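You operate a simulated robot arm through the tools that you are given. There is no shell and no other tool. Be economical: measure what you need, move in short steps, check, and stop when the job is done.

The job below is to be done with a simulated robot arm. You get a single attempt, and the scene is never put back.

Task
Cure the foam fault on the wide screen, fill the can up and raise the heads.
Fine: The can under head four. Thick: foam to thin. Warm: cold to 2 C and wait. Fast: flow to even. No more runs into the tray; the numbered levers, level knobs and the other cans marked spare stay.

The check looks at the end state, three seconds after you hand in, the way a careful person would. Anything else that was tipped, shoved, dropped, spilled or broken makes it a failure.

Robot
A 5-joint arm with a two-finger parallel gripper on a trunk, on a base that drives. Base frame: it is fixed to the floor where the robot stands at the start and does not move with it; the origin is under the middle of the robot, x ahead of it, y to its left, z up; the surface under the hand at the start is at about z = 0.95. Units: m, degrees, N and s.
It reaches about 1.134 m from its shoulder. Its first joint turns from -149.0 to 149.0 degrees. Places, roughly: belt under head four [0.5, 0.5, 1]; button marked fill [0.6, 0.3, 1.4]; filler heads [0.4, 0.6, 1.3]; knob marked cold [0.7, 0, 0.8]; knob marked flow [0.6, 0.2, 0.8]; knob marked foam [0.7, 0.1, 0.8]; knob marked level four [0.5, 0.4, 1.4]; knob marked level one [0.2, 0.6, 1.4]; knob marked level three [0.4, 0.5, 1.4]; knob marked level two [0.3, 0.6, 1.4]; lever marked four [0.4, 0.4, 1.4]; lever marked one [0.1, 0.6, 1.3]; lever marked three [0.3, 0.4, 1.3]; lever marked two [0.2, 0.5, 1.3]; lever with white ball [0.6, 0.2, 1.4]; screen marked cold [0.3, 0.6, 1.6]. Payload 1.57 kg.
The TCP is the grasp point between the finger pads, 0.03 m short of the fingertips. In the tool frame z runs along the fingers and y along their closing line. Largest opening 0.11 m; finger width 0.024, thickness 0.012; the body of the gripper, 0.048 by 0.112 m, starts 0.078 m behind the TCP.
Orientation is that of the tool frame in the base frame, as [roll, pitch, yaw] about the fixed x, y, z axes, in that order (R = Rz(yaw) Ry(pitch) Rx(roll)). With the fingers straight down and closing along the base's y, the tool's x points along the base's -x, its y along +y and its z along -z.

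Tools
- The arm moves only by the tool nudge_tool. Its argument "motion" is a list of rows, each a list of 7 numbers: the turn, a rotation vector about the tool's x, y, z in rad, then the shift along the tool's x, y, z in m, then the finger opening in m, from 0 to 0.11. In form: [[ax, ay, az, tx, ty, tz, grip], ...]. A call has 1 to 20 rows; each row shifts and turns the commanded pose from where the row before left it, along the tool's axes as they then stand. Each row takes 0.2 s and may step no farther than 0.05 m and 8.6 degrees from the row before; otherwise, or with a gripper value out of range, the whole call is refused. A pose out of reach is approached as far as the arm can. The call stops where the force on the tool passes 70 N (or 10 N more than at its start, if that is more) or the arm is blocked; 0.2 s more then pass. Each finger travels about 0.072 m/s and halts on what it meets, pressing with about 33 N; the grip force reading is that of the motor and also rises with nothing between the fingers. The clock runs only during rows and for 0.2 s after the last one: add rows that do not move to give the fingers time. It gives the time, the measured TCP pose, the force on the tool (base axes), the opening and the grip force at its end, in the units of the frame above (readings bear some noise), with the torque about the TCP (base axes, N m) and any sound that the robot's microphone picked up.
- Cameras (640 x 400 px; columns grow to the right, rows downward): "scene" is now at [0.0163, 0.2279, 1.7123]; the picture's right is [0.35, -0.94, 0.00], its down [-0.71, -0.27, -0.65] and it looks along [0.61, 0.23, -0.76] (base axes); focal length 290 px, centre (320, 200). "wrist" rides on the gripper at [0.07, 0.016, -0.141] in the tool frame; the picture's right is [-0.23, 0.97, 0.00], its down [-0.86, -0.20, -0.48] and it looks along [-0.47, -0.11, 0.88] (tool axes); focal length 222 px, centre (320, 200). There is no depth. A picture from a camera that has moved, and an enlarged one, comes with that camera's place and axes in the base frame and with its lens. The place of the scene camera against the robot may be out by one fixed shift of up to 0.018 m in any direction.
- grab_frame(camera): a new picture of that camera. It takes no simulated time.
- slide_trunk(by): slides the trunk up (or, below 0, down) by that many m; the arm and the scene camera ride with it, the base frame stays. It gives what a move gives, with no picture.
- drive_base(legs): drives the robot by 1 to 6 legs, each [ahead, turn to the left] in m and degrees, along the robot's own axes; the way and the turn of a leg run together, so that a leg with both is an arc; at most 1.5 m and 180 degrees a leg. The arm and the cameras ride along, it lands a little off, and it stops where it bumps. It gives what a move gives.
- head_to(pan, tilt): turns the head with the scene camera to pan (to the left, within 155 degrees either way) and tilt (down, from -29 to 69), counted from straight ahead of the robot. It gives what a move gives.
- inspect(camera, box): a new picture of the part [left, top, right, bottom] of that camera's present view, enlarged. It takes no simulated time.
- sign_off(): hands the job in; it is judged then, once.

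Go step by step. Nothing tells you exact positions but the pictures and the camera data: compare them with the known pose of the tool, close in by small moves and look again before you grip or let go. The budget is 120 turns and 90 pictures, counting those below and the enlarged ones. Unless the task says otherwise, let go and move clear before handing in, and close with one line.

The tools are called as a command line: name --pt "numbers of a row" for each row, then --argument value for the rest, lists and objects as JSON in quotes. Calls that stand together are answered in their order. nudge_tool: Moves the arm, as the interface text tells. Its arguments: {"type":"object","properties":{"motion":{"type":"array"}},"required":["motion"]} The other tools are called the same way: slide_trunk (by) slides the trunk up or down; drive_base (legs) drives the base; head_to (pan, tilt) turns the head that bears the scene camera; grab_frame (camera) takes a picture; inspect (camera, box) takes an enlarged picture of a part of a camera's view; sign_off () hands the job in.

At the start:

```text
time: 0.0
position: [0.5695, 0.1945, 1.0006]
tcp_rot: [179.9, 0.0, 179.9]
wrist_force: [-1.3, -0.3, 0.0]
torque: [-0.01, 0.0, 0.03]
opening: 0.11
grip_force: 0.1
trunk travel left (down, up): [-0.733, 0.237]
robot x, y, heading: [0.0014, 0.0378, 0.2]
head pan, tilt: [20.6, 49.7]
```

scene: 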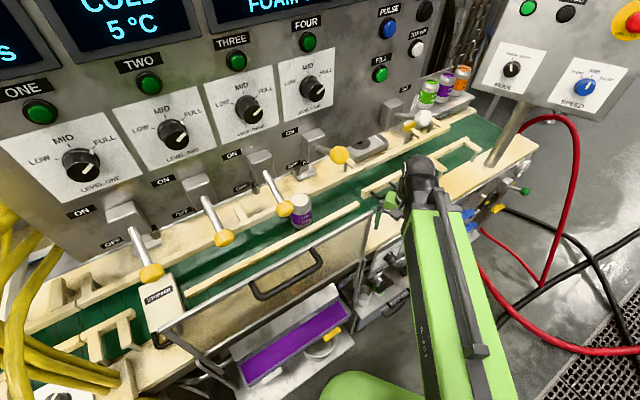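
wrist: 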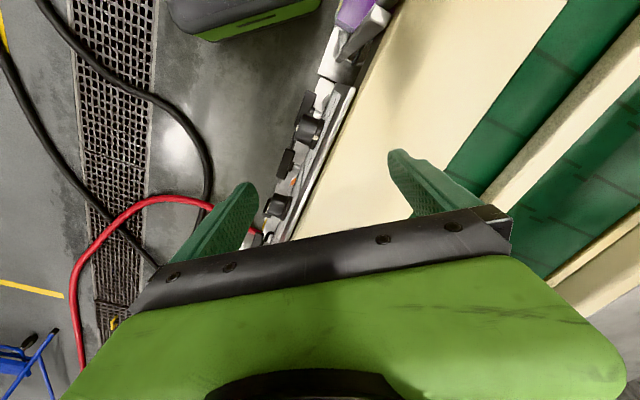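

I see a filling line with four heads, screens partly out of view above, a can on the belt. First I'll look up at the screens to read the fault.

head_to --pan 45 --tilt 15

grab_frame --camera "scene"

```text
time: 1.0
position: [0.5701, 0.1941, 1.0002]
tcp_rot: [180.0, 0.0, 179.8]
wrist_force: [0.3, -0.7, 0.4]
torque: [-0.03, 0.0, -0.01]
opening: 0.11
grip_force: 0.0
trunk travel left (down, up): [-0.733, 0.237]
robot x, y, heading: [0.0029, 0.0315, 0.0]
head pan, tilt: [45.0, 15.0]
```

```text
87 pictures are left
camera scene: at [0.0099, 0.2671, 1.7655], right [0.71, -0.71, 0.0], down [-0.18, -0.18, -0.97], along [0.68, 0.68, -0.26], focal length 290 px, centre (320, 200)
```

scene: 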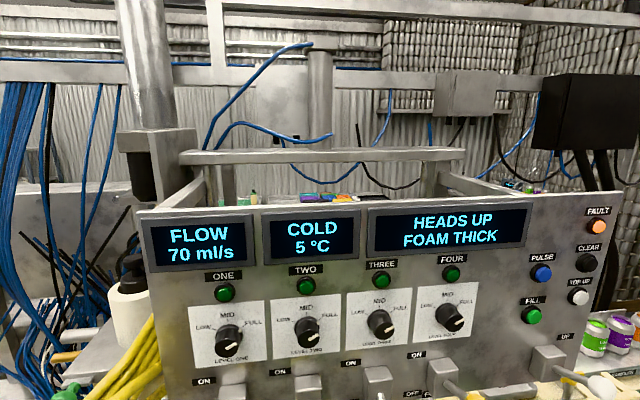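

The screen reads "HEADS UP / FOAM THICK", so the foam knob goes to thin. Next I look closely at the button panel, levers, can and lower knobs.

inspect --camera "scene" --box '[400, 200, 640, 400]'

head_to --pan 25 --tilt 40

inspect --camera "scene" --box '[0, 100, 320, 300]'

inspect --camera "scene" --box '[200, 60, 520, 260]'

grab_frame --camera "scene"

```text
2.00 times, centred on (520, 300) of scene
camera zoom: at [0.0099, 0.2671, 1.7655], right [0.71, -0.71, 0.0], down [-0.18, -0.18, -0.97], along [0.68, 0.68, -0.26], focal length 579 px, centre (-80, 0)
```

zoom: 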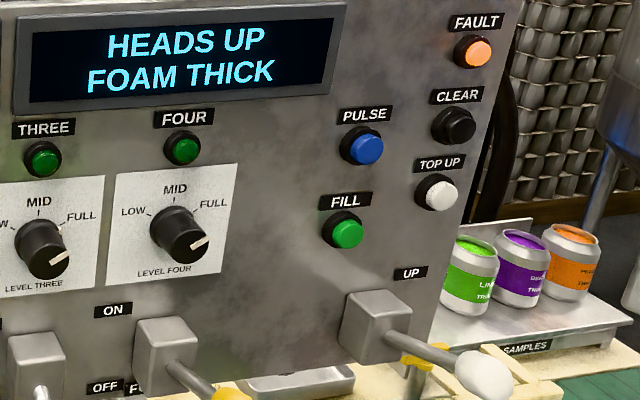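

```text
time: 1.9
position: [0.571, 0.193, 1.0]
tcp_rot: [180.0, 0.0, 179.8]
wrist_force: [0.0, -0.2, 0.9]
torque: [0.0, 0.05, 0.0]
opening: 0.1101
grip_force: 0.0
trunk travel left (down, up): [-0.733, 0.237]
robot x, y, heading: [-0.001, 0.0365, 0.3]
head pan, tilt: [25.0, 40.0]
```

```text
2.00 times, centred on (160, 200) of scene
camera zoom: at [0.021, 0.2367, 1.7262], right [0.42, -0.91, 0.0], down [-0.58, -0.27, -0.77], along [0.69, 0.33, -0.64], focal length 579 px, centre (640, 200)
```

zoom: 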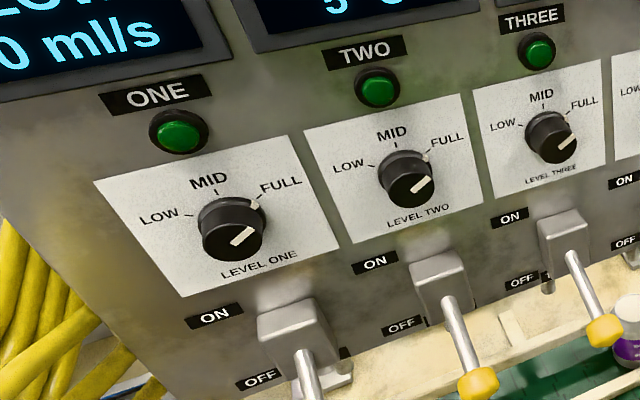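

```text
2.00 times, centred on (360, 160) of scene
camera zoom: at [0.021, 0.2367, 1.7262], right [0.42, -0.91, 0.0], down [-0.58, -0.27, -0.77], along [0.69, 0.33, -0.64], focal length 579 px, centre (240, 280)
```

zoom: 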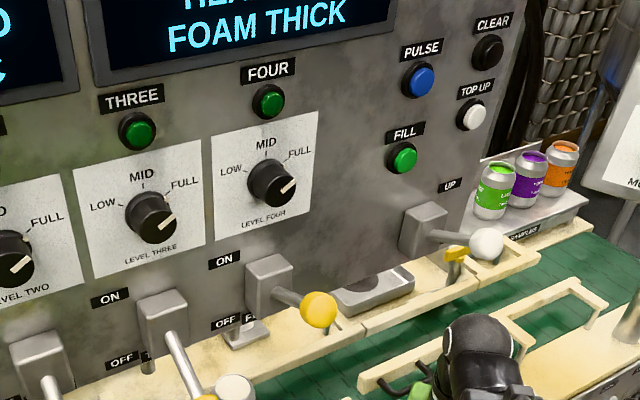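

```text
83 pictures are left
camera scene: at [0.021, 0.2367, 1.7262], right [0.42, -0.91, 0.0], down [-0.58, -0.27, -0.77], along [0.69, 0.33, -0.64], focal length 290 px, centre (320, 200)
```

scene: 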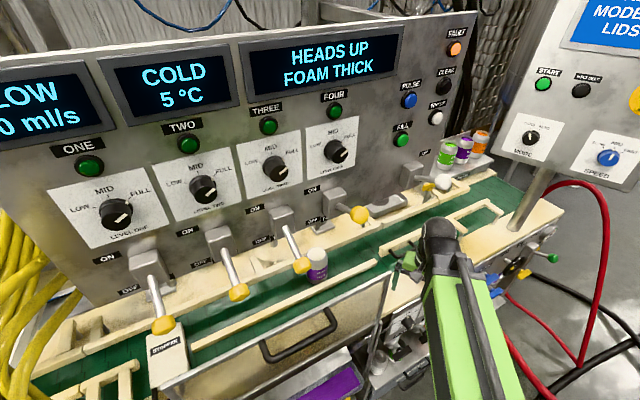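

Lever four stands out (on) and levers one to three hang down (off). The can appears to be near head four. Now a look at the lower front with the foam knob and the can.

inspect --camera "scene" --box '[220, 170, 460, 320]'

head_to --pan 15 --tilt 62

grab_frame --camera "scene"

```text
2.67 times, centred on (340, 245) of scene
camera zoom: at [0.021, 0.2367, 1.7262], right [0.42, -0.91, 0.0], down [-0.58, -0.27, -0.77], along [0.69, 0.33, -0.64], focal length 772 px, centre (267, 80)
```

zoom: 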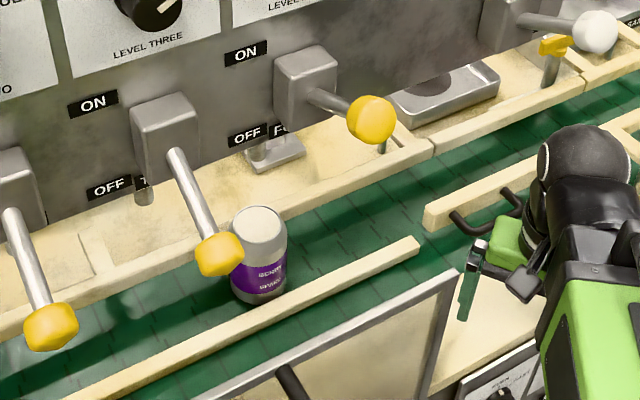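

```text
time: 2.8
position: [0.5697, 0.1932, 1.0002]
tcp_rot: [180.0, 0.1, 179.8]
wrist_force: [0.9, 0.2, 0.5]
torque: [0.02, -0.02, 0.0]
opening: 0.1099
grip_force: 0.1
trunk travel left (down, up): [-0.733, 0.237]
robot x, y, heading: [0.0022, 0.0327, 0.2]
head pan, tilt: [15.0, 62.0]
```

```text
81 pictures are left
camera scene: at [0.0062, 0.2174, 1.6971], right [0.26, -0.97, 0.0], down [-0.85, -0.23, -0.47], along [0.45, 0.12, -0.88], focal length 290 px, centre (320, 200)
```

scene: 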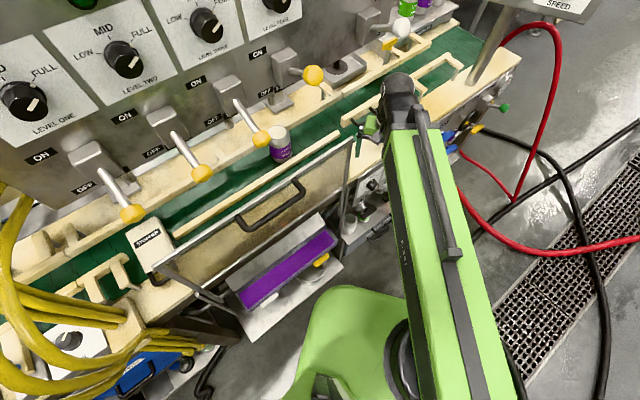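

The knobs under the belt are hidden behind the arm, so I lift the hand and swing it to the right and back to clear the view.

nudge_tool --pt "0 0 0 0 0 -0.05 0.11" --pt "0 0 0 0 0 -0.05 0.11" --pt "0 0 0 0.03 -0.035 0 0.11" --pt "0 0 0 0.03 -0.035 0 0.11" --pt "0 0 0 0.03 -0.035 0 0.11" --pt "0 0 0 0.02 -0.045 0 0.11" --pt "0 0 0 0.02 -0.045 0 0.11" --pt "0 0 0 0.02 -0.045 0 0.11" --pt "0 0 0 0 -0.05 0 0.11" --pt "0 0 0 0 -0.05 0 0.11"

grab_frame --camera "scene"

grab_frame --camera "wrist"

```text
time: 5.0
position: [0.5671, -0.1303, 0.9995]
tcp_rot: [180.0, 0.0, 179.9]
wrist_force: [0.7, 0.6, -0.7]
torque: [0.01, -0.01, -0.01]
opening: 0.1101
grip_force: 0.1
out of reach, approached as far as the arm can: row 1, 2, 3, 4, 5, 6, 7, 8
trunk travel left (down, up): [-0.733, 0.237]
robot x, y, heading: [-0.002, 0.04, 0.2]
head pan, tilt: [15.0, 62.0]
```

```text
80 pictures are left
camera scene: at [0.0061, 0.2168, 1.6971], right [0.26, -0.97, 0.0], down [-0.85, -0.23, -0.47], along [0.45, 0.12, -0.88], focal length 290 px, centre (320, 200)
```

scene: 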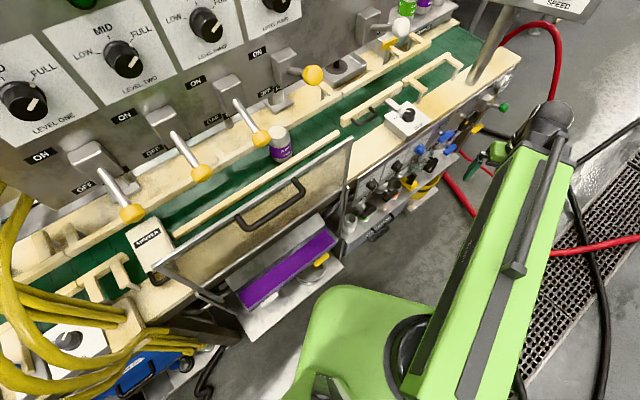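

```text
79 pictures are left
camera wrist: at [0.4964, -0.1134, 1.1413], right [0.23, 0.97, 0.0], down [0.85, -0.2, 0.48], along [0.47, -0.11, -0.88], focal length 222 px, centre (320, 200)
```

wrist: 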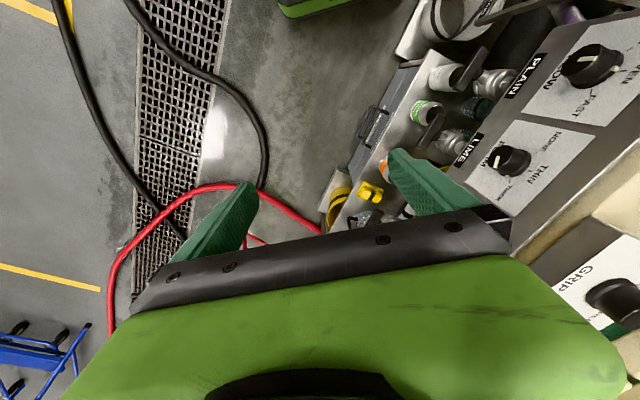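

Now foam and flow knobs are in view of the wrist camera. I enlarge both views.

inspect --camera "wrist" --box '[440, 20, 640, 220]'

inspect --camera "scene" --box '[330, 80, 530, 240]'

inspect --camera "scene" --box '[220, 90, 320, 180]'

```text
2.00 times, centred on (540, 120) of wrist
camera zoom: at [0.4964, -0.1134, 1.1413], right [0.23, 0.97, 0.0], down [0.85, -0.2, 0.48], along [0.47, -0.11, -0.88], focal length 444 px, centre (-120, 360)
```

zoom: 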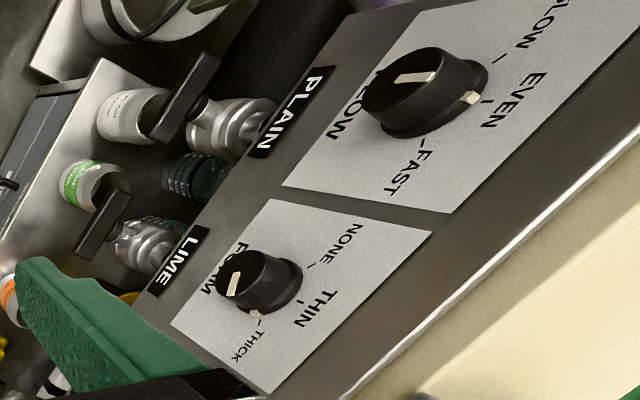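

```text
2.50 times, centred on (430, 160) of scene
camera zoom: at [0.0061, 0.2168, 1.6971], right [0.26, -0.97, 0.0], down [-0.85, -0.23, -0.47], along [0.45, 0.12, -0.88], focal length 724 px, centre (45, 300)
```

zoom: 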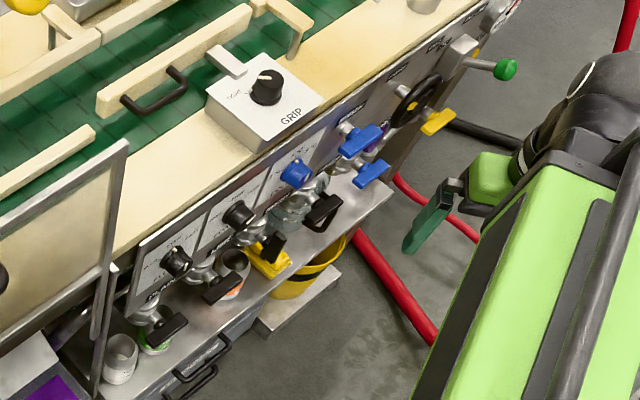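

```text
4.44 times, centred on (270, 135) of scene
camera zoom: at [0.0061, 0.2168, 1.6971], right [0.26, -0.97, 0.0], down [-0.85, -0.23, -0.47], along [0.45, 0.12, -0.88], focal length 1287 px, centre (542, 489)
```

zoom: 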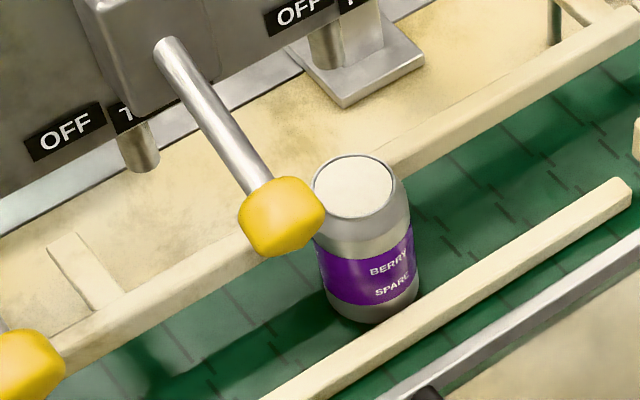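

The can ("BERRY") stands on the belt, and the foam knob (middle of the lower panel, near [0.64, 0.105, 0.86]) points at THICK. The machine faces about 54° left of my heading, so I check the floor to the right before driving to stand square to it.

head_to --pan -55 --tilt 45

grab_frame --camera "scene"

head_to --pan -10 --tilt 35

grab_frame --camera "scene"

```text
time: 6.4
position: [0.5661, -0.1285, 1.0001]
tcp_rot: [179.9, 0.0, 179.8]
wrist_force: [0.1, -0.5, -0.5]
torque: [0.01, 0.0, -0.01]
opening: 0.1098
grip_force: 0.1
trunk travel left (down, up): [-0.733, 0.237]
robot x, y, heading: [-0.0022, 0.0373, 0.1]
head pan, tilt: [-55.0, 45.0]
```

```text
75 pictures are left
camera scene: at [-0.0093, 0.1341, 1.7188], right [-0.82, -0.57, 0.0], down [-0.41, 0.58, -0.71], along [0.41, -0.58, -0.71], focal length 290 px, centre (320, 200)
```

scene: 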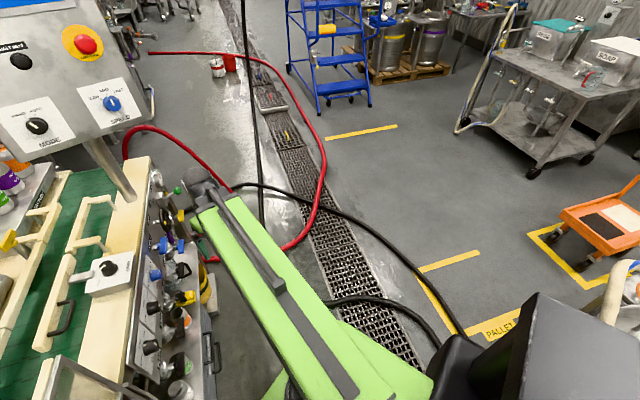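

```text
time: 7.5
position: [0.5671, -0.1289, 1.0]
tcp_rot: [180.0, 0.0, 179.8]
wrist_force: [-0.6, 0.4, -0.3]
torque: [0.03, 0.0, 0.01]
opening: 0.1099
grip_force: 0.1
trunk travel left (down, up): [-0.733, 0.237]
robot x, y, heading: [0.0057, 0.0381, 0.1]
head pan, tilt: [-10.0, 35.0]
```

```text
74 pictures are left
camera scene: at [0.0307, 0.1853, 1.7336], right [-0.17, -0.98, 0.0], down [-0.56, 0.1, -0.82], along [0.81, -0.14, -0.57], focal length 290 px, centre (320, 200)
```

scene: 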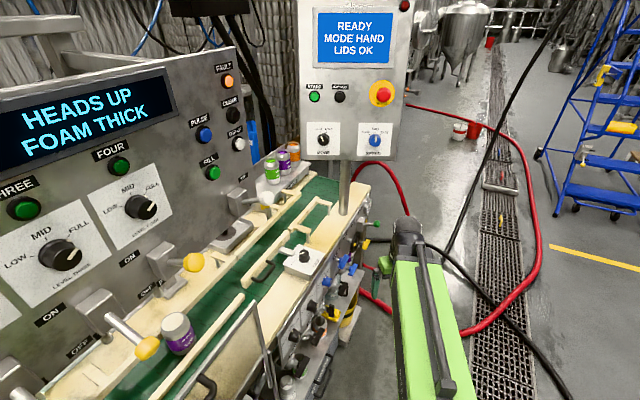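

The floor to the right is open, with only hoses well outside my path. I drive in a small dog-leg to about [0.16, -0.35], ending with heading ~50°, roughly square to the machine.

drive_base --legs '[[0, -68], [0.42, 0], [0, 116]]'

head_to --pan 0 --tilt 50

grab_frame --camera "scene"

grab_frame --camera "wrist"

```text
time: 17.8
position: [0.6561, -0.03, 1.0003]
tcp_rot: [-180.0, -0.1, -131.1]
wrist_force: [0.5, -0.5, -0.4]
torque: [-0.01, -0.01, 0.02]
opening: 0.1099
grip_force: 0.1
trunk travel left (down, up): [-0.733, 0.237]
robot x, y, heading: [0.13, -0.3223, 48.9]
head pan, tilt: [-10.0, 35.0]
```

```text
time: 18.6
position: [0.6562, -0.0283, 0.9994]
tcp_rot: [180.0, 0.0, -131.1]
wrist_force: [0.3, -0.4, -0.8]
torque: [0.0, -0.01, 0.0]
opening: 0.1101
grip_force: 0.0
trunk travel left (down, up): [-0.733, 0.237]
robot x, y, heading: [0.1327, -0.3225, 48.5]
head pan, tilt: [0.0, 50.0]
```

```text
73 pictures are left
camera scene: at [0.0111, -0.1926, 1.7119], right [0.75, -0.66, 0.0], down [-0.5, -0.58, -0.64], along [0.42, 0.48, -0.77], focal length 290 px, centre (320, 200)
```

scene: 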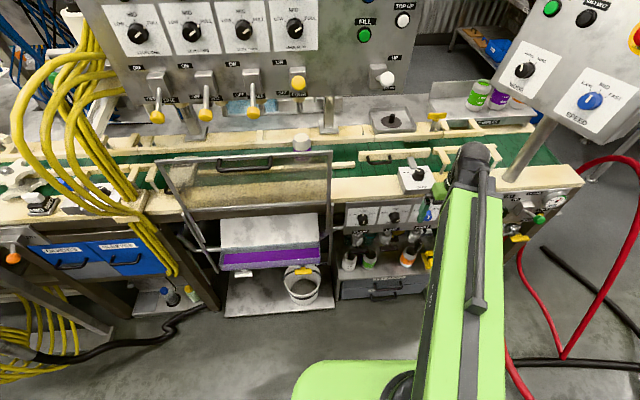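

```text
72 pictures are left
camera wrist: at [0.5973, -0.0696, 1.1414], right [-0.59, 0.81, 0.0], down [0.71, 0.51, 0.48], along [0.39, 0.28, -0.88], focal length 222 px, centre (320, 200)
```

wrist: 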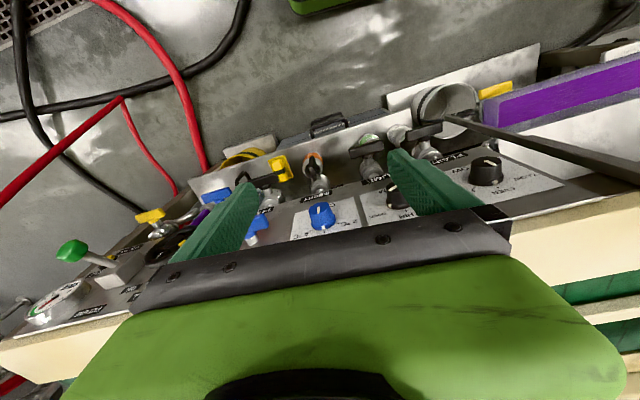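

I'm now almost square to the machine. I enlarge the heads/can region and the knob panel.

inspect --camera "scene" --box '[230, 50, 430, 175]'

inspect --camera "scene" --box '[320, 180, 450, 280]'

```text
3.20 times, centred on (330, 112) of scene
camera zoom: at [0.0111, -0.1926, 1.7119], right [0.75, -0.66, 0.0], down [-0.5, -0.58, -0.64], along [0.42, 0.48, -0.77], focal length 927 px, centre (288, 480)
```

zoom: 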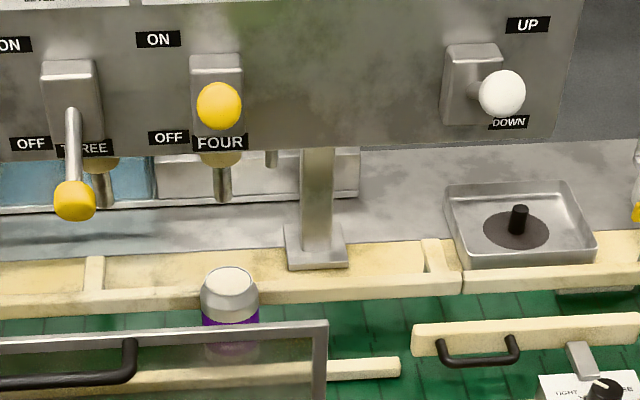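

```text
4.00 times, centred on (385, 230) of scene
camera zoom: at [0.0111, -0.1926, 1.7119], right [0.75, -0.66, 0.0], down [-0.5, -0.58, -0.64], along [0.42, 0.48, -0.77], focal length 1158 px, centre (60, 80)
```

zoom: 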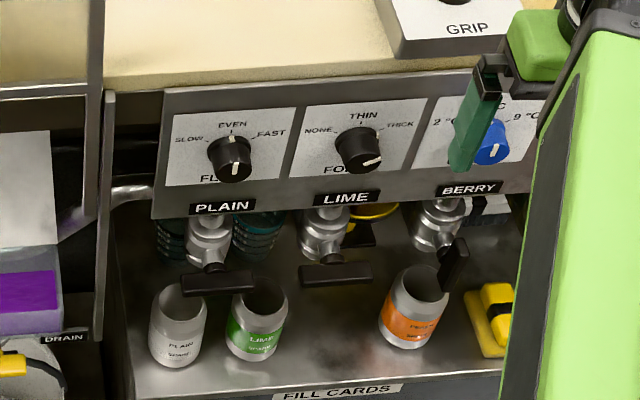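

The foam knob sits on a near-vertical panel; the can is in line under head four, heads up. I swing the hand to the foam knob's radial line and tilt it to horizontal, still in front of and above the knob.

nudge_tool --pt "0 0 0.052 -0.009 0.036 0 0.11" --pt "0 0 0.052 -0.009 0.036 0 0.11" --pt "0 0 0.052 -0.009 0.036 0 0.11" --pt "0 -0.1428 0 0 0 0 0.08" --pt "0 -0.1428 0 0 0 0 0.08" --pt "0 -0.1428 0 0 0 0 0.08" --pt "0 -0.1428 0 0 0 0 0.08" --pt "0 -0.1428 0 0 0 0 0.08" --pt "0 -0.1428 0 0 0 0 0.08" --pt "0 -0.1428 0 0 0 0 0.08" --pt "0 -0.1428 0 0 0 0 0.08" --pt "0 -0.1428 0 0 0 0 0.08" --pt "0 -0.1428 0 0 0 0 0.08" --pt "0 -0.1428 0 0 0 0 0.08"

grab_frame --camera "scene"

```text
time: 21.6
position: [0.7575, 0.1932, 1.2296]
tcp_rot: [-178.3, 88.0, -138.2]
wrist_force: [-0.3, 0.8, 0.4]
torque: [0.01, 0.0, 0.01]
opening: 0.0802
grip_force: 0.1
out of reach, approached as far as the arm can: row 5, 6, 7, 8, 9, 10, 11, 12, 13, 14
trunk travel left (down, up): [-0.733, 0.237]
robot x, y, heading: [0.1272, -0.323, 48.8]
head pan, tilt: [0.0, 50.0]
```

```text
69 pictures are left
camera scene: at [0.0114, -0.1928, 1.7119], right [0.75, -0.66, 0.0], down [-0.5, -0.58, -0.64], along [0.42, 0.48, -0.77], focal length 290 px, centre (320, 200)
```

scene: 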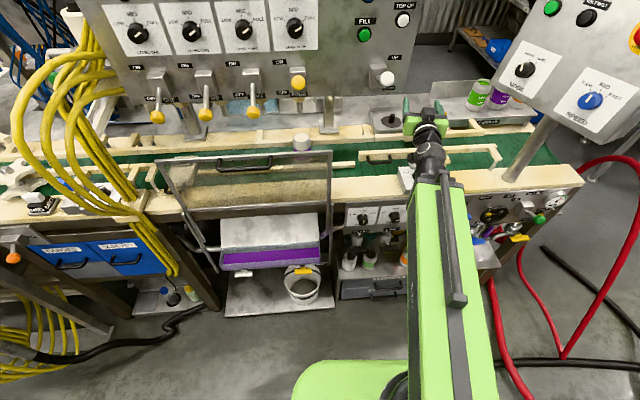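

The arm can't fold closer than this, so I need more stand-off. I check the floor behind the robot before backing away a little.

head_to --pan 150 --tilt 60

grab_frame --camera "scene"

head_to --pan -140 --tilt 60

grab_frame --camera "scene"

```text
time: 23.9
position: [0.757, 0.1931, 1.2283]
tcp_rot: [-179.6, 87.9, -139.1]
wrist_force: [0.2, 0.8, -0.8]
torque: [0.03, -0.03, 0.0]
opening: 0.0801
grip_force: 0.0
trunk travel left (down, up): [-0.733, 0.237]
robot x, y, heading: [0.1323, -0.3207, 48.8]
head pan, tilt: [150.0, 60.0]
```

```text
68 pictures are left
camera scene: at [-0.1025, -0.2721, 1.6993], right [-0.32, 0.95, 0.0], down [0.82, 0.28, -0.5], along [-0.47, -0.16, -0.87], focal length 290 px, centre (320, 200)
```

scene: 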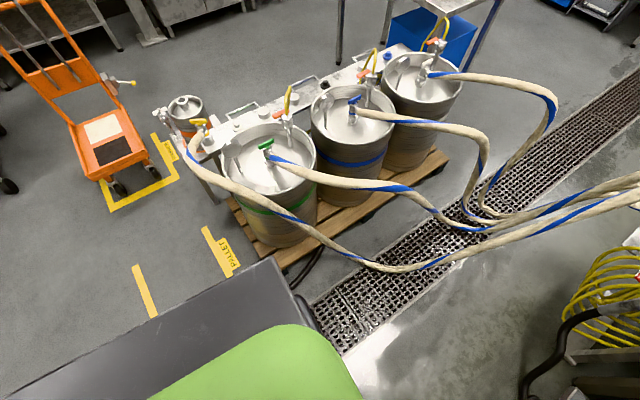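

```text
time: 27.9
position: [0.7561, 0.1928, 1.2299]
tcp_rot: [-179.5, 87.9, -139.0]
wrist_force: [0.8, 0.8, -0.5]
torque: [-0.01, 0.0, 0.01]
opening: 0.0802
grip_force: 0.1
trunk travel left (down, up): [-0.733, 0.237]
robot x, y, heading: [0.1303, -0.3213, 48.9]
head pan, tilt: [-140.0, 60.0]
```

```text
67 pictures are left
camera scene: at [-0.0407, -0.3173, 1.6993], right [-1.0, 0.02, 0.0], down [0.02, 0.87, -0.5], along [-0.01, -0.5, -0.87], focal length 290 px, centre (320, 200)
```

scene: 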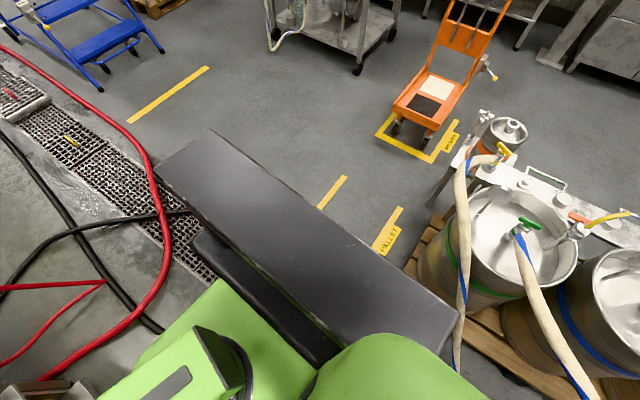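

Behind me there's a pallet of kegs, so backing straight up is risky. The fold limit is nearer the shoulder height, so I try retracting while lowering the hand.

nudge_tool --pt "0 0 0 0.02 0 0 0.08" --pt "0 0 0 0.03 0 -0.02 0.08" --pt "0 0 0 0.03 0 -0.03 0.08" --pt "0 0 0 0.03 0 -0.03 0.08"

head_to --pan 0 --tilt 50

```text
time: 28.9
position: [0.7574, 0.194, 1.2369]
tcp_rot: [-178.5, 89.9, -138.4]
wrist_force: [0.2, -0.9, -0.3]
torque: [0.02, 0.03, -0.01]
opening: 0.08
grip_force: 0.1
out of reach, approached as far as the arm can: row 1, 2, 3, 4
trunk travel left (down, up): [-0.733, 0.237]
robot x, y, heading: [0.1312, -0.3229, 48.8]
head pan, tilt: [-140.0, 60.0]
```

```text
time: 31.1
position: [0.7574, 0.1937, 1.2368]
tcp_rot: [-178.6, 89.9, -138.6]
wrist_force: [-0.2, -0.2, -0.2]
torque: [-0.02, 0.03, -0.02]
opening: 0.0801
grip_force: 0.0
trunk travel left (down, up): [-0.733, 0.237]
robot x, y, heading: [0.1301, -0.3239, 48.8]
head pan, tilt: [0.0, 50.0]
```

The box behind me is high and narrow, so a short retreat of about 0.2 m with a slight left turn stays clear of the pallet.

drive_base --legs '[[-0.12, 0], [-0.09, 12]]'

grab_frame --camera "scene"

grab_frame --camera "wrist"

```text
time: 33.2
position: [0.5029, 0.1521, 1.2383]
tcp_rot: [-142.7, 89.8, -90.5]
wrist_force: [-0.2, 0.0, -1.3]
torque: [0.0, -0.01, -0.06]
opening: 0.0801
grip_force: 0.1
trunk travel left (down, up): [-0.733, 0.237]
robot x, y, heading: [-0.009, -0.4756, 60.9]
head pan, tilt: [0.0, 50.0]
```

```text
66 pictures are left
camera scene: at [-0.1567, -0.3764, 1.7117], right [0.88, -0.48, 0.0], down [-0.37, -0.67, -0.64], along [0.31, 0.56, -0.77], focal length 290 px, centre (320, 200)
```

scene: 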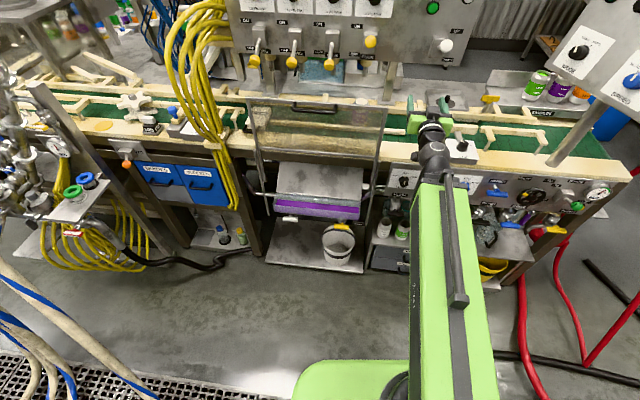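

```text
65 pictures are left
camera wrist: at [0.4021, 0.0503, 1.1689], right [-0.77, 0.6, 0.23], down [-0.14, -0.5, 0.86], along [0.62, 0.63, 0.47], focal length 222 px, centre (320, 200)
```

wrist: 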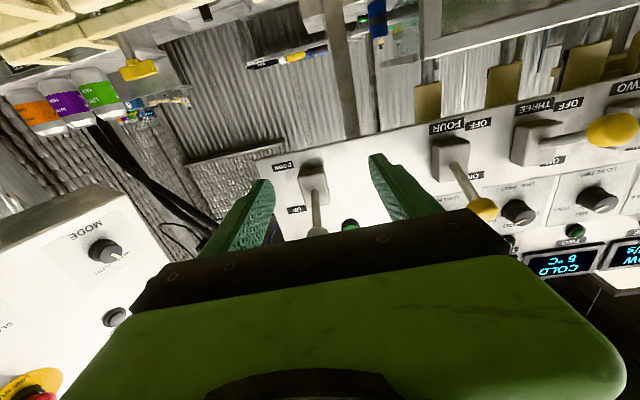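

I have clear room now. I swing the arm onto the foam knob's line (41.6°), spin the hand so the closing line is near vertical (camera on the left), then lower the trunk.

nudge_tool --pt "0.0535 0 0 0 -0.0433 0 0.08" --pt "0.0535 0 0 0 -0.0433 0 0.08" --pt "0.0535 0 0 0 -0.0433 0 0.08" --pt "0 0 0.145 0 0 0 0.08" --pt "0 0 0.145 0 0 0 0.08" --pt "0 0 0.145 0 0 0 0.08" --pt "0 0 0.145 0 0 0 0.08" --pt "0 0 0.145 0 0 0 0.08" --pt "0 0 0.145 0 0 0 0.08" --pt "0 0 0.145 0 0 0 0.08" --pt "0 0 0.145 0 0 0 0.08" --pt "0 0 0.145 0 0 0 0.08" --pt "0 0 0.145 0 0 0 0.08" --pt "0 0 0.145 0 0 0 0.08"

slide_trunk --by -0.37

grab_frame --camera "scene"

grab_frame --camera "wrist"

```text
time: 36.2
position: [0.6014, 0.0662, 1.2375]
tcp_rot: [90.1, -1.7, 133.0]
wrist_force: [-0.3, 0.6, -0.2]
torque: [0.0, -0.02, 0.01]
opening: 0.0798
grip_force: 0.1
trunk travel left (down, up): [-0.733, 0.237]
robot x, y, heading: [-0.0105, -0.4813, 61.0]
head pan, tilt: [0.0, 50.0]
```

```text
time: 39.7
position: [0.6018, 0.0678, 0.8674]
tcp_rot: [90.1, -1.3, 133.0]
wrist_force: [0.4, 0.5, 0.1]
torque: [-0.02, 0.01, -0.03]
opening: 0.0801
grip_force: 0.0
trunk travel left (down, up): [-0.363, 0.607]
robot x, y, heading: [-0.0092, -0.4788, 61.1]
head pan, tilt: [0.0, 50.0]
```

```text
64 pictures are left
camera scene: at [-0.1542, -0.3759, 1.3419], right [0.88, -0.48, 0.0], down [-0.37, -0.67, -0.64], along [0.31, 0.56, -0.77], focal length 290 px, centre (320, 200)
```

scene: 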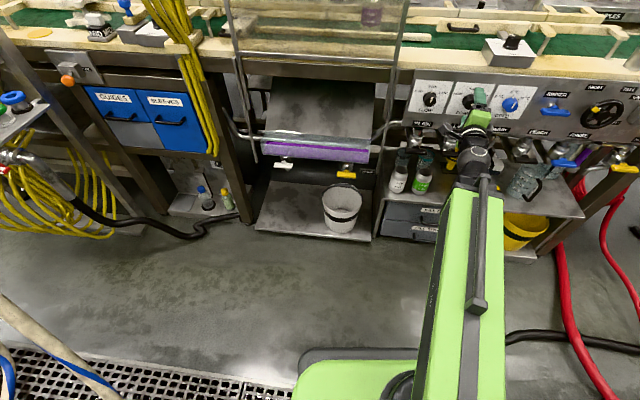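

```text
63 pictures are left
camera wrist: at [0.4512, 0.0219, 0.8858], right [0.17, -0.18, 0.97], down [0.23, -0.95, -0.22], along [0.96, 0.26, -0.12], focal length 222 px, centre (320, 200)
```

wrist: 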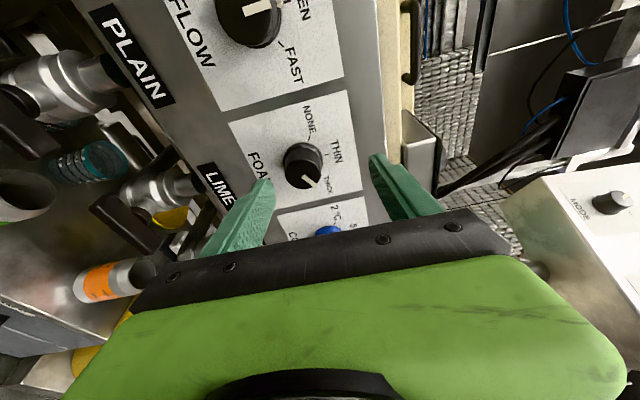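

The knob lies between the open fingers, about 5 cm ahead and 1.3 cm low. I enlarge to read the dial angles.

inspect --camera "wrist" --box '[240, 80, 400, 240]'

inspect --camera "scene" --box '[400, 60, 540, 160]'

```text
2.50 times, centred on (320, 160) of wrist
camera zoom: at [0.4512, 0.0219, 0.8858], right [0.17, -0.18, 0.97], down [0.23, -0.95, -0.22], along [0.96, 0.26, -0.12], focal length 555 px, centre (320, 300)
```

zoom: 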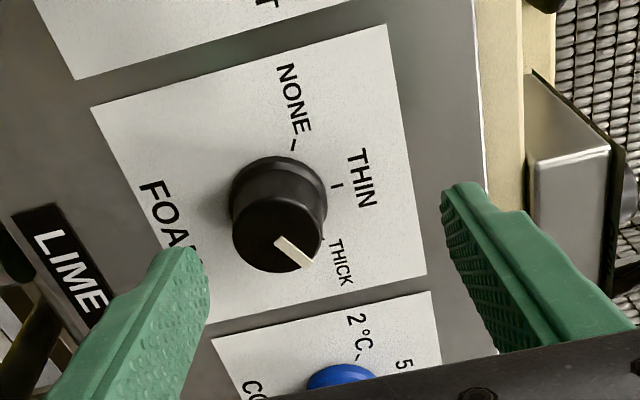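

```text
4.00 times, centred on (470, 110) of scene
camera zoom: at [-0.1542, -0.3759, 1.3419], right [0.88, -0.48, 0.0], down [-0.37, -0.67, -0.64], along [0.31, 0.56, -0.77], focal length 1158 px, centre (-280, 560)
```

zoom: 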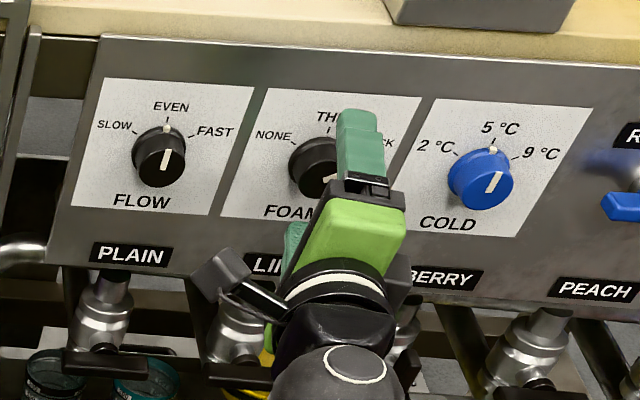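

I line up (6 mm left, 13 mm down), pre-spin 26° clockwise, advance 3.5 cm and look before closing.

nudge_tool --pt "0 0 0 0.006 -0.013 0 0.08" --pt "0 0 0.148 0 0 0 0.08" --pt "0 0 0.148 0 0 0 0.08" --pt "0 0 0.148 0 0 0 0.08" --pt "0 0 0 0 0 0.018 0.08" --pt "0 0 0 0 0 0.017 0.08"

grab_frame --camera "wrist"

inspect --camera "scene" --box '[400, 60, 540, 160]'

```text
time: 41.1
position: [0.6242, 0.0956, 0.8673]
tcp_rot: [90.3, -26.8, 132.9]
wrist_force: [0.8, 0.6, 0.8]
torque: [-0.03, -0.01, -0.02]
opening: 0.0799
grip_force: 0.1
out of reach, approached as far as the arm can: row 1
trunk travel left (down, up): [-0.363, 0.607]
robot x, y, heading: [-0.0083, -0.4811, 61.2]
head pan, tilt: [0.0, 50.0]
```

```text
60 pictures are left
camera wrist: at [0.4829, 0.0408, 0.9136], right [0.44, -0.47, 0.77], down [0.11, -0.82, -0.56], along [0.89, 0.33, -0.31], focal length 222 px, centre (320, 200)
```

wrist: 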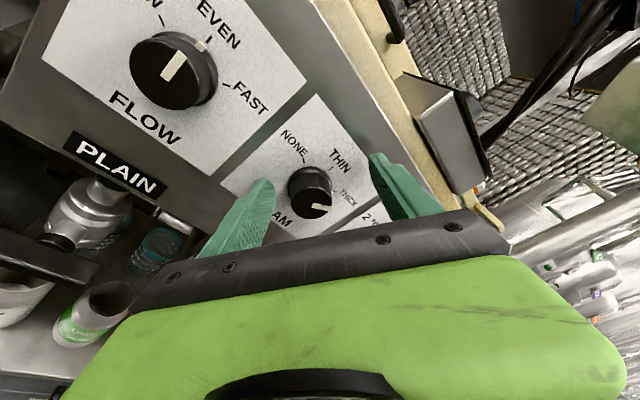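

```text
4.00 times, centred on (470, 110) of scene
camera zoom: at [-0.1542, -0.3759, 1.3419], right [0.88, -0.48, 0.0], down [-0.37, -0.67, -0.64], along [0.31, 0.56, -0.77], focal length 1158 px, centre (-280, 560)
```

zoom: 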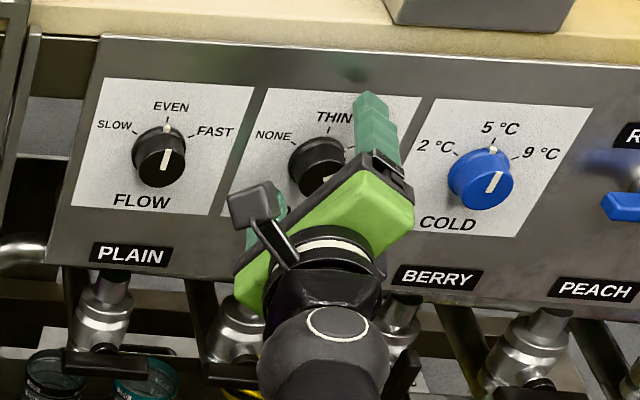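

Aligned within millimetres laterally; the vertical correction must come from the trunk. I lower 13 mm, advance 8 mm and close on the knob.

slide_trunk --by -0.013

nudge_tool --pt "0 0 0 0 0 0.008 0.08" --pt "0 0 0 0 0 0 0.06" --pt "0 0 0 0 0 0 0.03" --pt "0 0 0 0 0 0 0.03" --pt "0 0 0 0 0 0 0.03" --pt "0 0 0 0 0 0 0.03"

grab_frame --camera "wrist"

```text
time: 41.8
position: [0.6257, 0.0961, 0.8536]
tcp_rot: [90.3, -27.0, 132.8]
wrist_force: [-0.6, 0.7, 0.6]
torque: [-0.01, 0.0, 0.01]
opening: 0.0803
grip_force: 0.0
trunk travel left (down, up): [-0.35, 0.62]
robot x, y, heading: [-0.0087, -0.4772, 60.8]
head pan, tilt: [0.0, 50.0]
```

```text
time: 43.1
position: [0.6297, 0.1015, 0.853]
tcp_rot: [90.4, -26.8, 132.9]
wrist_force: [-6.7, -3.8, -7.6]
torque: [-0.84, 0.72, 0.37]
opening: 0.0359
grip_force: 42.4
trunk travel left (down, up): [-0.35, 0.62]
robot x, y, heading: [-0.006, -0.4817, 61.0]
head pan, tilt: [0.0, 50.0]
```

```text
58 pictures are left
camera wrist: at [0.4887, 0.0462, 0.9002], right [0.44, -0.47, 0.77], down [0.11, -0.82, -0.56], along [0.89, 0.33, -0.31], focal length 222 px, centre (320, 200)
```

wrist: 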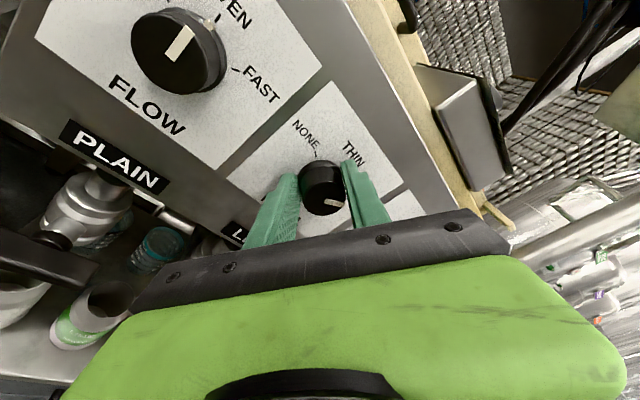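

The knob is held (36 mm). I turn counter-clockwise about 53° toward THIN.

nudge_tool --pt "0 0 -0.116 0 0 0 0.03" --pt "0 0 -0.116 0 0 0 0.03" --pt "0 0 -0.116 0 0 0 0.03" --pt "0 0 -0.116 0 0 0 0.03" --pt "0 0 -0.116 0 0 0 0.03" --pt "0 0 -0.116 0 0 0 0.03" --pt "0 0 -0.116 0 0 0 0.03" --pt "0 0 -0.116 0 0 0 0.03"

grab_frame --camera "wrist"

inspect --camera "scene" --box '[400, 60, 540, 160]'

```text
time: 45.0
position: [0.6317, 0.1019, 0.8523]
tcp_rot: [90.6, 26.6, 133.1]
wrist_force: [4.9, 1.9, -17.9]
torque: [0.17, 0.14, 0.02]
opening: 0.0449
grip_force: 8.6
trunk travel left (down, up): [-0.35, 0.62]
robot x, y, heading: [-0.0081, -0.4774, 61.3]
head pan, tilt: [0.0, 50.0]
```

```text
57 pictures are left
camera wrist: at [0.4794, 0.0574, 0.8366], right [-0.15, 0.17, 0.97], down [0.23, -0.95, 0.21], along [0.96, 0.26, 0.1], focal length 222 px, centre (320, 200)
```

wrist: 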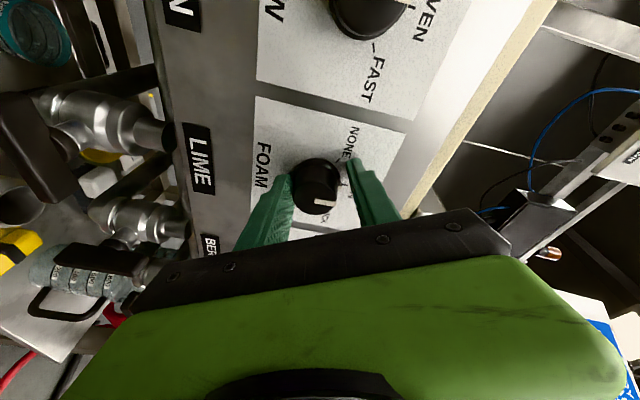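

```text
4.00 times, centred on (470, 110) of scene
camera zoom: at [-0.1524, -0.3744, 1.3289], right [0.88, -0.48, 0.0], down [-0.37, -0.67, -0.64], along [0.31, 0.56, -0.77], focal length 1158 px, centre (-280, 560)
```

zoom: 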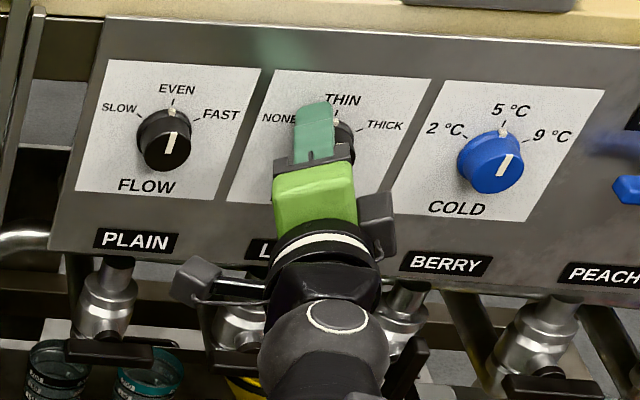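

The skirt mark appears near THIN. I release, back off a bit and check.

nudge_tool --pt "0 0 0 0 0 0 0.08" --pt "0 0 0 0 0 0 0.08" --pt "0 0 0 0 0 0 0.08" --pt "0 0 0 0 0 -0.02 0.08" --pt "0 0 0 0 0 -0.015 0.08"

inspect --camera "wrist" --box '[220, 80, 420, 240]'

inspect --camera "scene" --box '[400, 60, 540, 160]'

```text
time: 46.1
position: [0.6043, 0.0779, 0.854]
tcp_rot: [90.4, 26.4, 133.2]
wrist_force: [-0.8, 0.3, 1.5]
torque: [-0.01, -0.01, 0.0]
opening: 0.0799
grip_force: 0.2
trunk travel left (down, up): [-0.35, 0.62]
robot x, y, heading: [-0.0096, -0.4793, 61.4]
head pan, tilt: [0.0, 50.0]
```

```text
2.50 times, centred on (320, 160) of wrist
camera zoom: at [0.4519, 0.0333, 0.8381], right [-0.15, 0.17, 0.97], down [0.23, -0.95, 0.2], along [0.96, 0.26, 0.11], focal length 555 px, centre (320, 300)
```

zoom: 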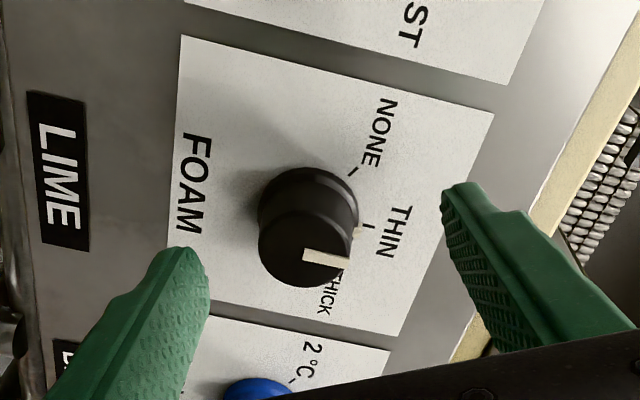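

```text
4.00 times, centred on (470, 110) of scene
camera zoom: at [-0.1541, -0.3758, 1.3289], right [0.88, -0.48, 0.0], down [-0.37, -0.67, -0.64], along [0.31, 0.56, -0.77], focal length 1158 px, centre (-280, 560)
```

zoom: 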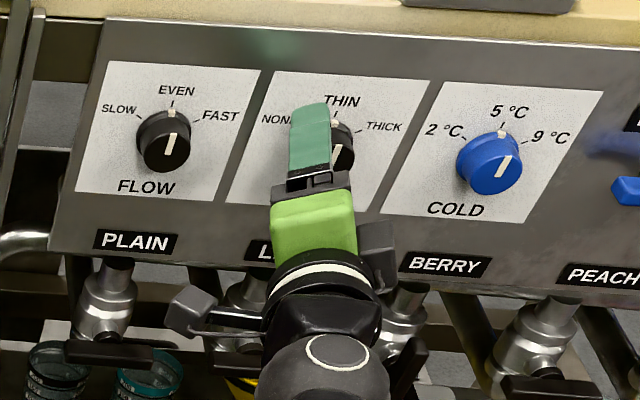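

The pointer is on THIN. I raise the trunk back up and read the screen.

slide_trunk --by 0.45

head_to --pan 0 --tilt 22

grab_frame --camera "scene"

```text
refused: 0.45 is not a number from -0.4 to 0.4
```

```text
time: 47.1
position: [0.6031, 0.0778, 0.8547]
tcp_rot: [90.4, 26.3, 133.1]
wrist_force: [1.4, 0.4, 0.0]
torque: [0.01, -0.01, 0.0]
opening: 0.0802
grip_force: 0.0
trunk travel left (down, up): [-0.35, 0.62]
robot x, y, heading: [-0.0084, -0.4823, 61.0]
head pan, tilt: [0.0, 22.0]
```

```text
53 pictures are left
camera scene: at [-0.1465, -0.3621, 1.3712], right [0.88, -0.48, 0.0], down [-0.18, -0.33, -0.93], along [0.45, 0.81, -0.38], focal length 290 px, centre (320, 200)
```

scene: 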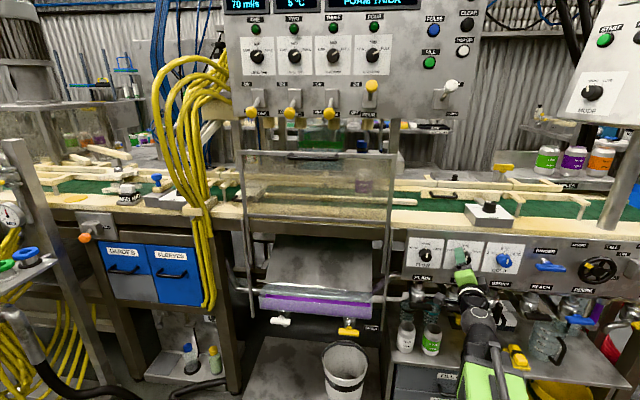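

slide_trunk --by 0.4

grab_frame --camera "scene"

inspect --camera "scene" --box '[320, 60, 520, 200]'

```text
time: 50.9
position: [0.6035, 0.0779, 1.2529]
tcp_rot: [90.3, 26.3, 133.3]
wrist_force: [-0.4, 1.0, -0.6]
torque: [0.01, 0.02, -0.01]
opening: 0.08
grip_force: 0.1
trunk travel left (down, up): [-0.75, 0.22]
robot x, y, heading: [-0.0112, -0.4782, 61.0]
head pan, tilt: [0.0, 22.0]
```

```text
52 pictures are left
camera scene: at [-0.1466, -0.3621, 1.7712], right [0.88, -0.48, 0.0], down [-0.18, -0.33, -0.93], along [0.45, 0.81, -0.37], focal length 290 px, centre (320, 200)
```

scene: 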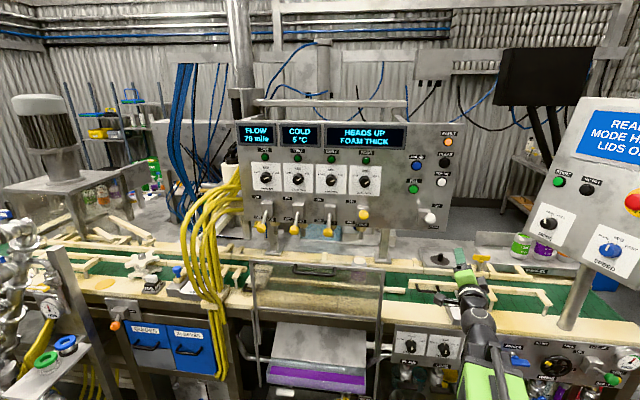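

```text
2.86 times, centred on (420, 130) of scene
camera zoom: at [-0.1466, -0.3621, 1.7712], right [0.88, -0.48, 0.0], down [-0.18, -0.33, -0.93], along [0.45, 0.81, -0.37], focal length 827 px, centre (34, 400)
```

zoom: 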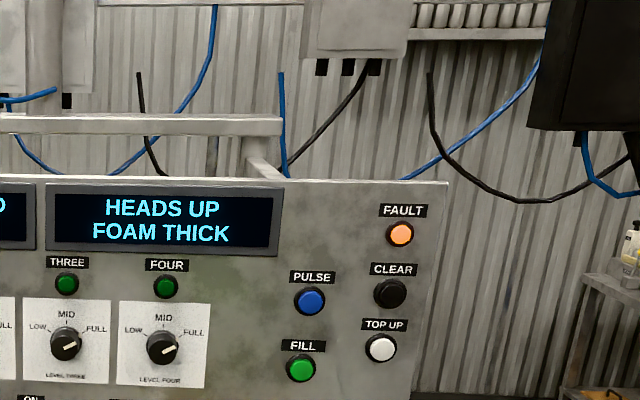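

The screen still shows FOAM THICK (perhaps latched). I double-check the knob angle from here.

inspect --camera "scene" --box '[385, 320, 475, 380]'

inspect --camera "scene" --box '[320, 180, 480, 280]'

```text
6.67 times, centred on (430, 350) of scene
camera zoom: at [-0.1466, -0.3621, 1.7712], right [0.88, -0.48, 0.0], down [-0.18, -0.33, -0.93], along [0.45, 0.81, -0.37], focal length 1930 px, centre (-413, -800)
```

zoom: 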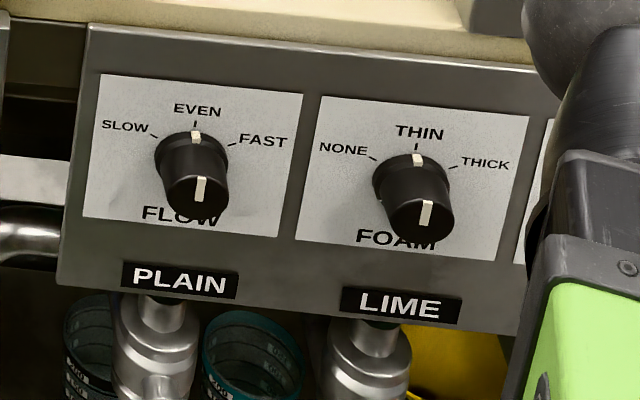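

```text
4.00 times, centred on (400, 230) of scene
camera zoom: at [-0.1466, -0.3621, 1.7712], right [0.88, -0.48, 0.0], down [-0.18, -0.33, -0.93], along [0.45, 0.81, -0.37], focal length 1158 px, centre (0, 80)
```

zoom: 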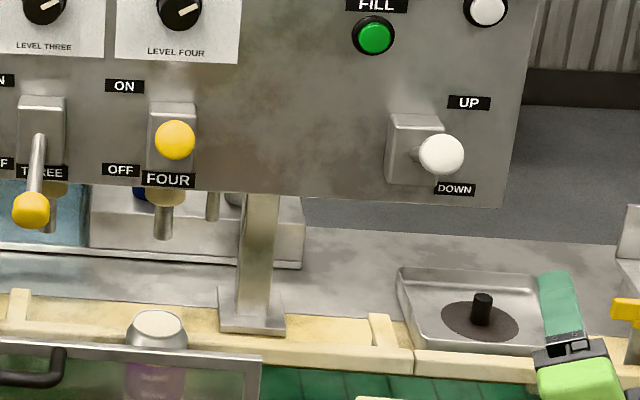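

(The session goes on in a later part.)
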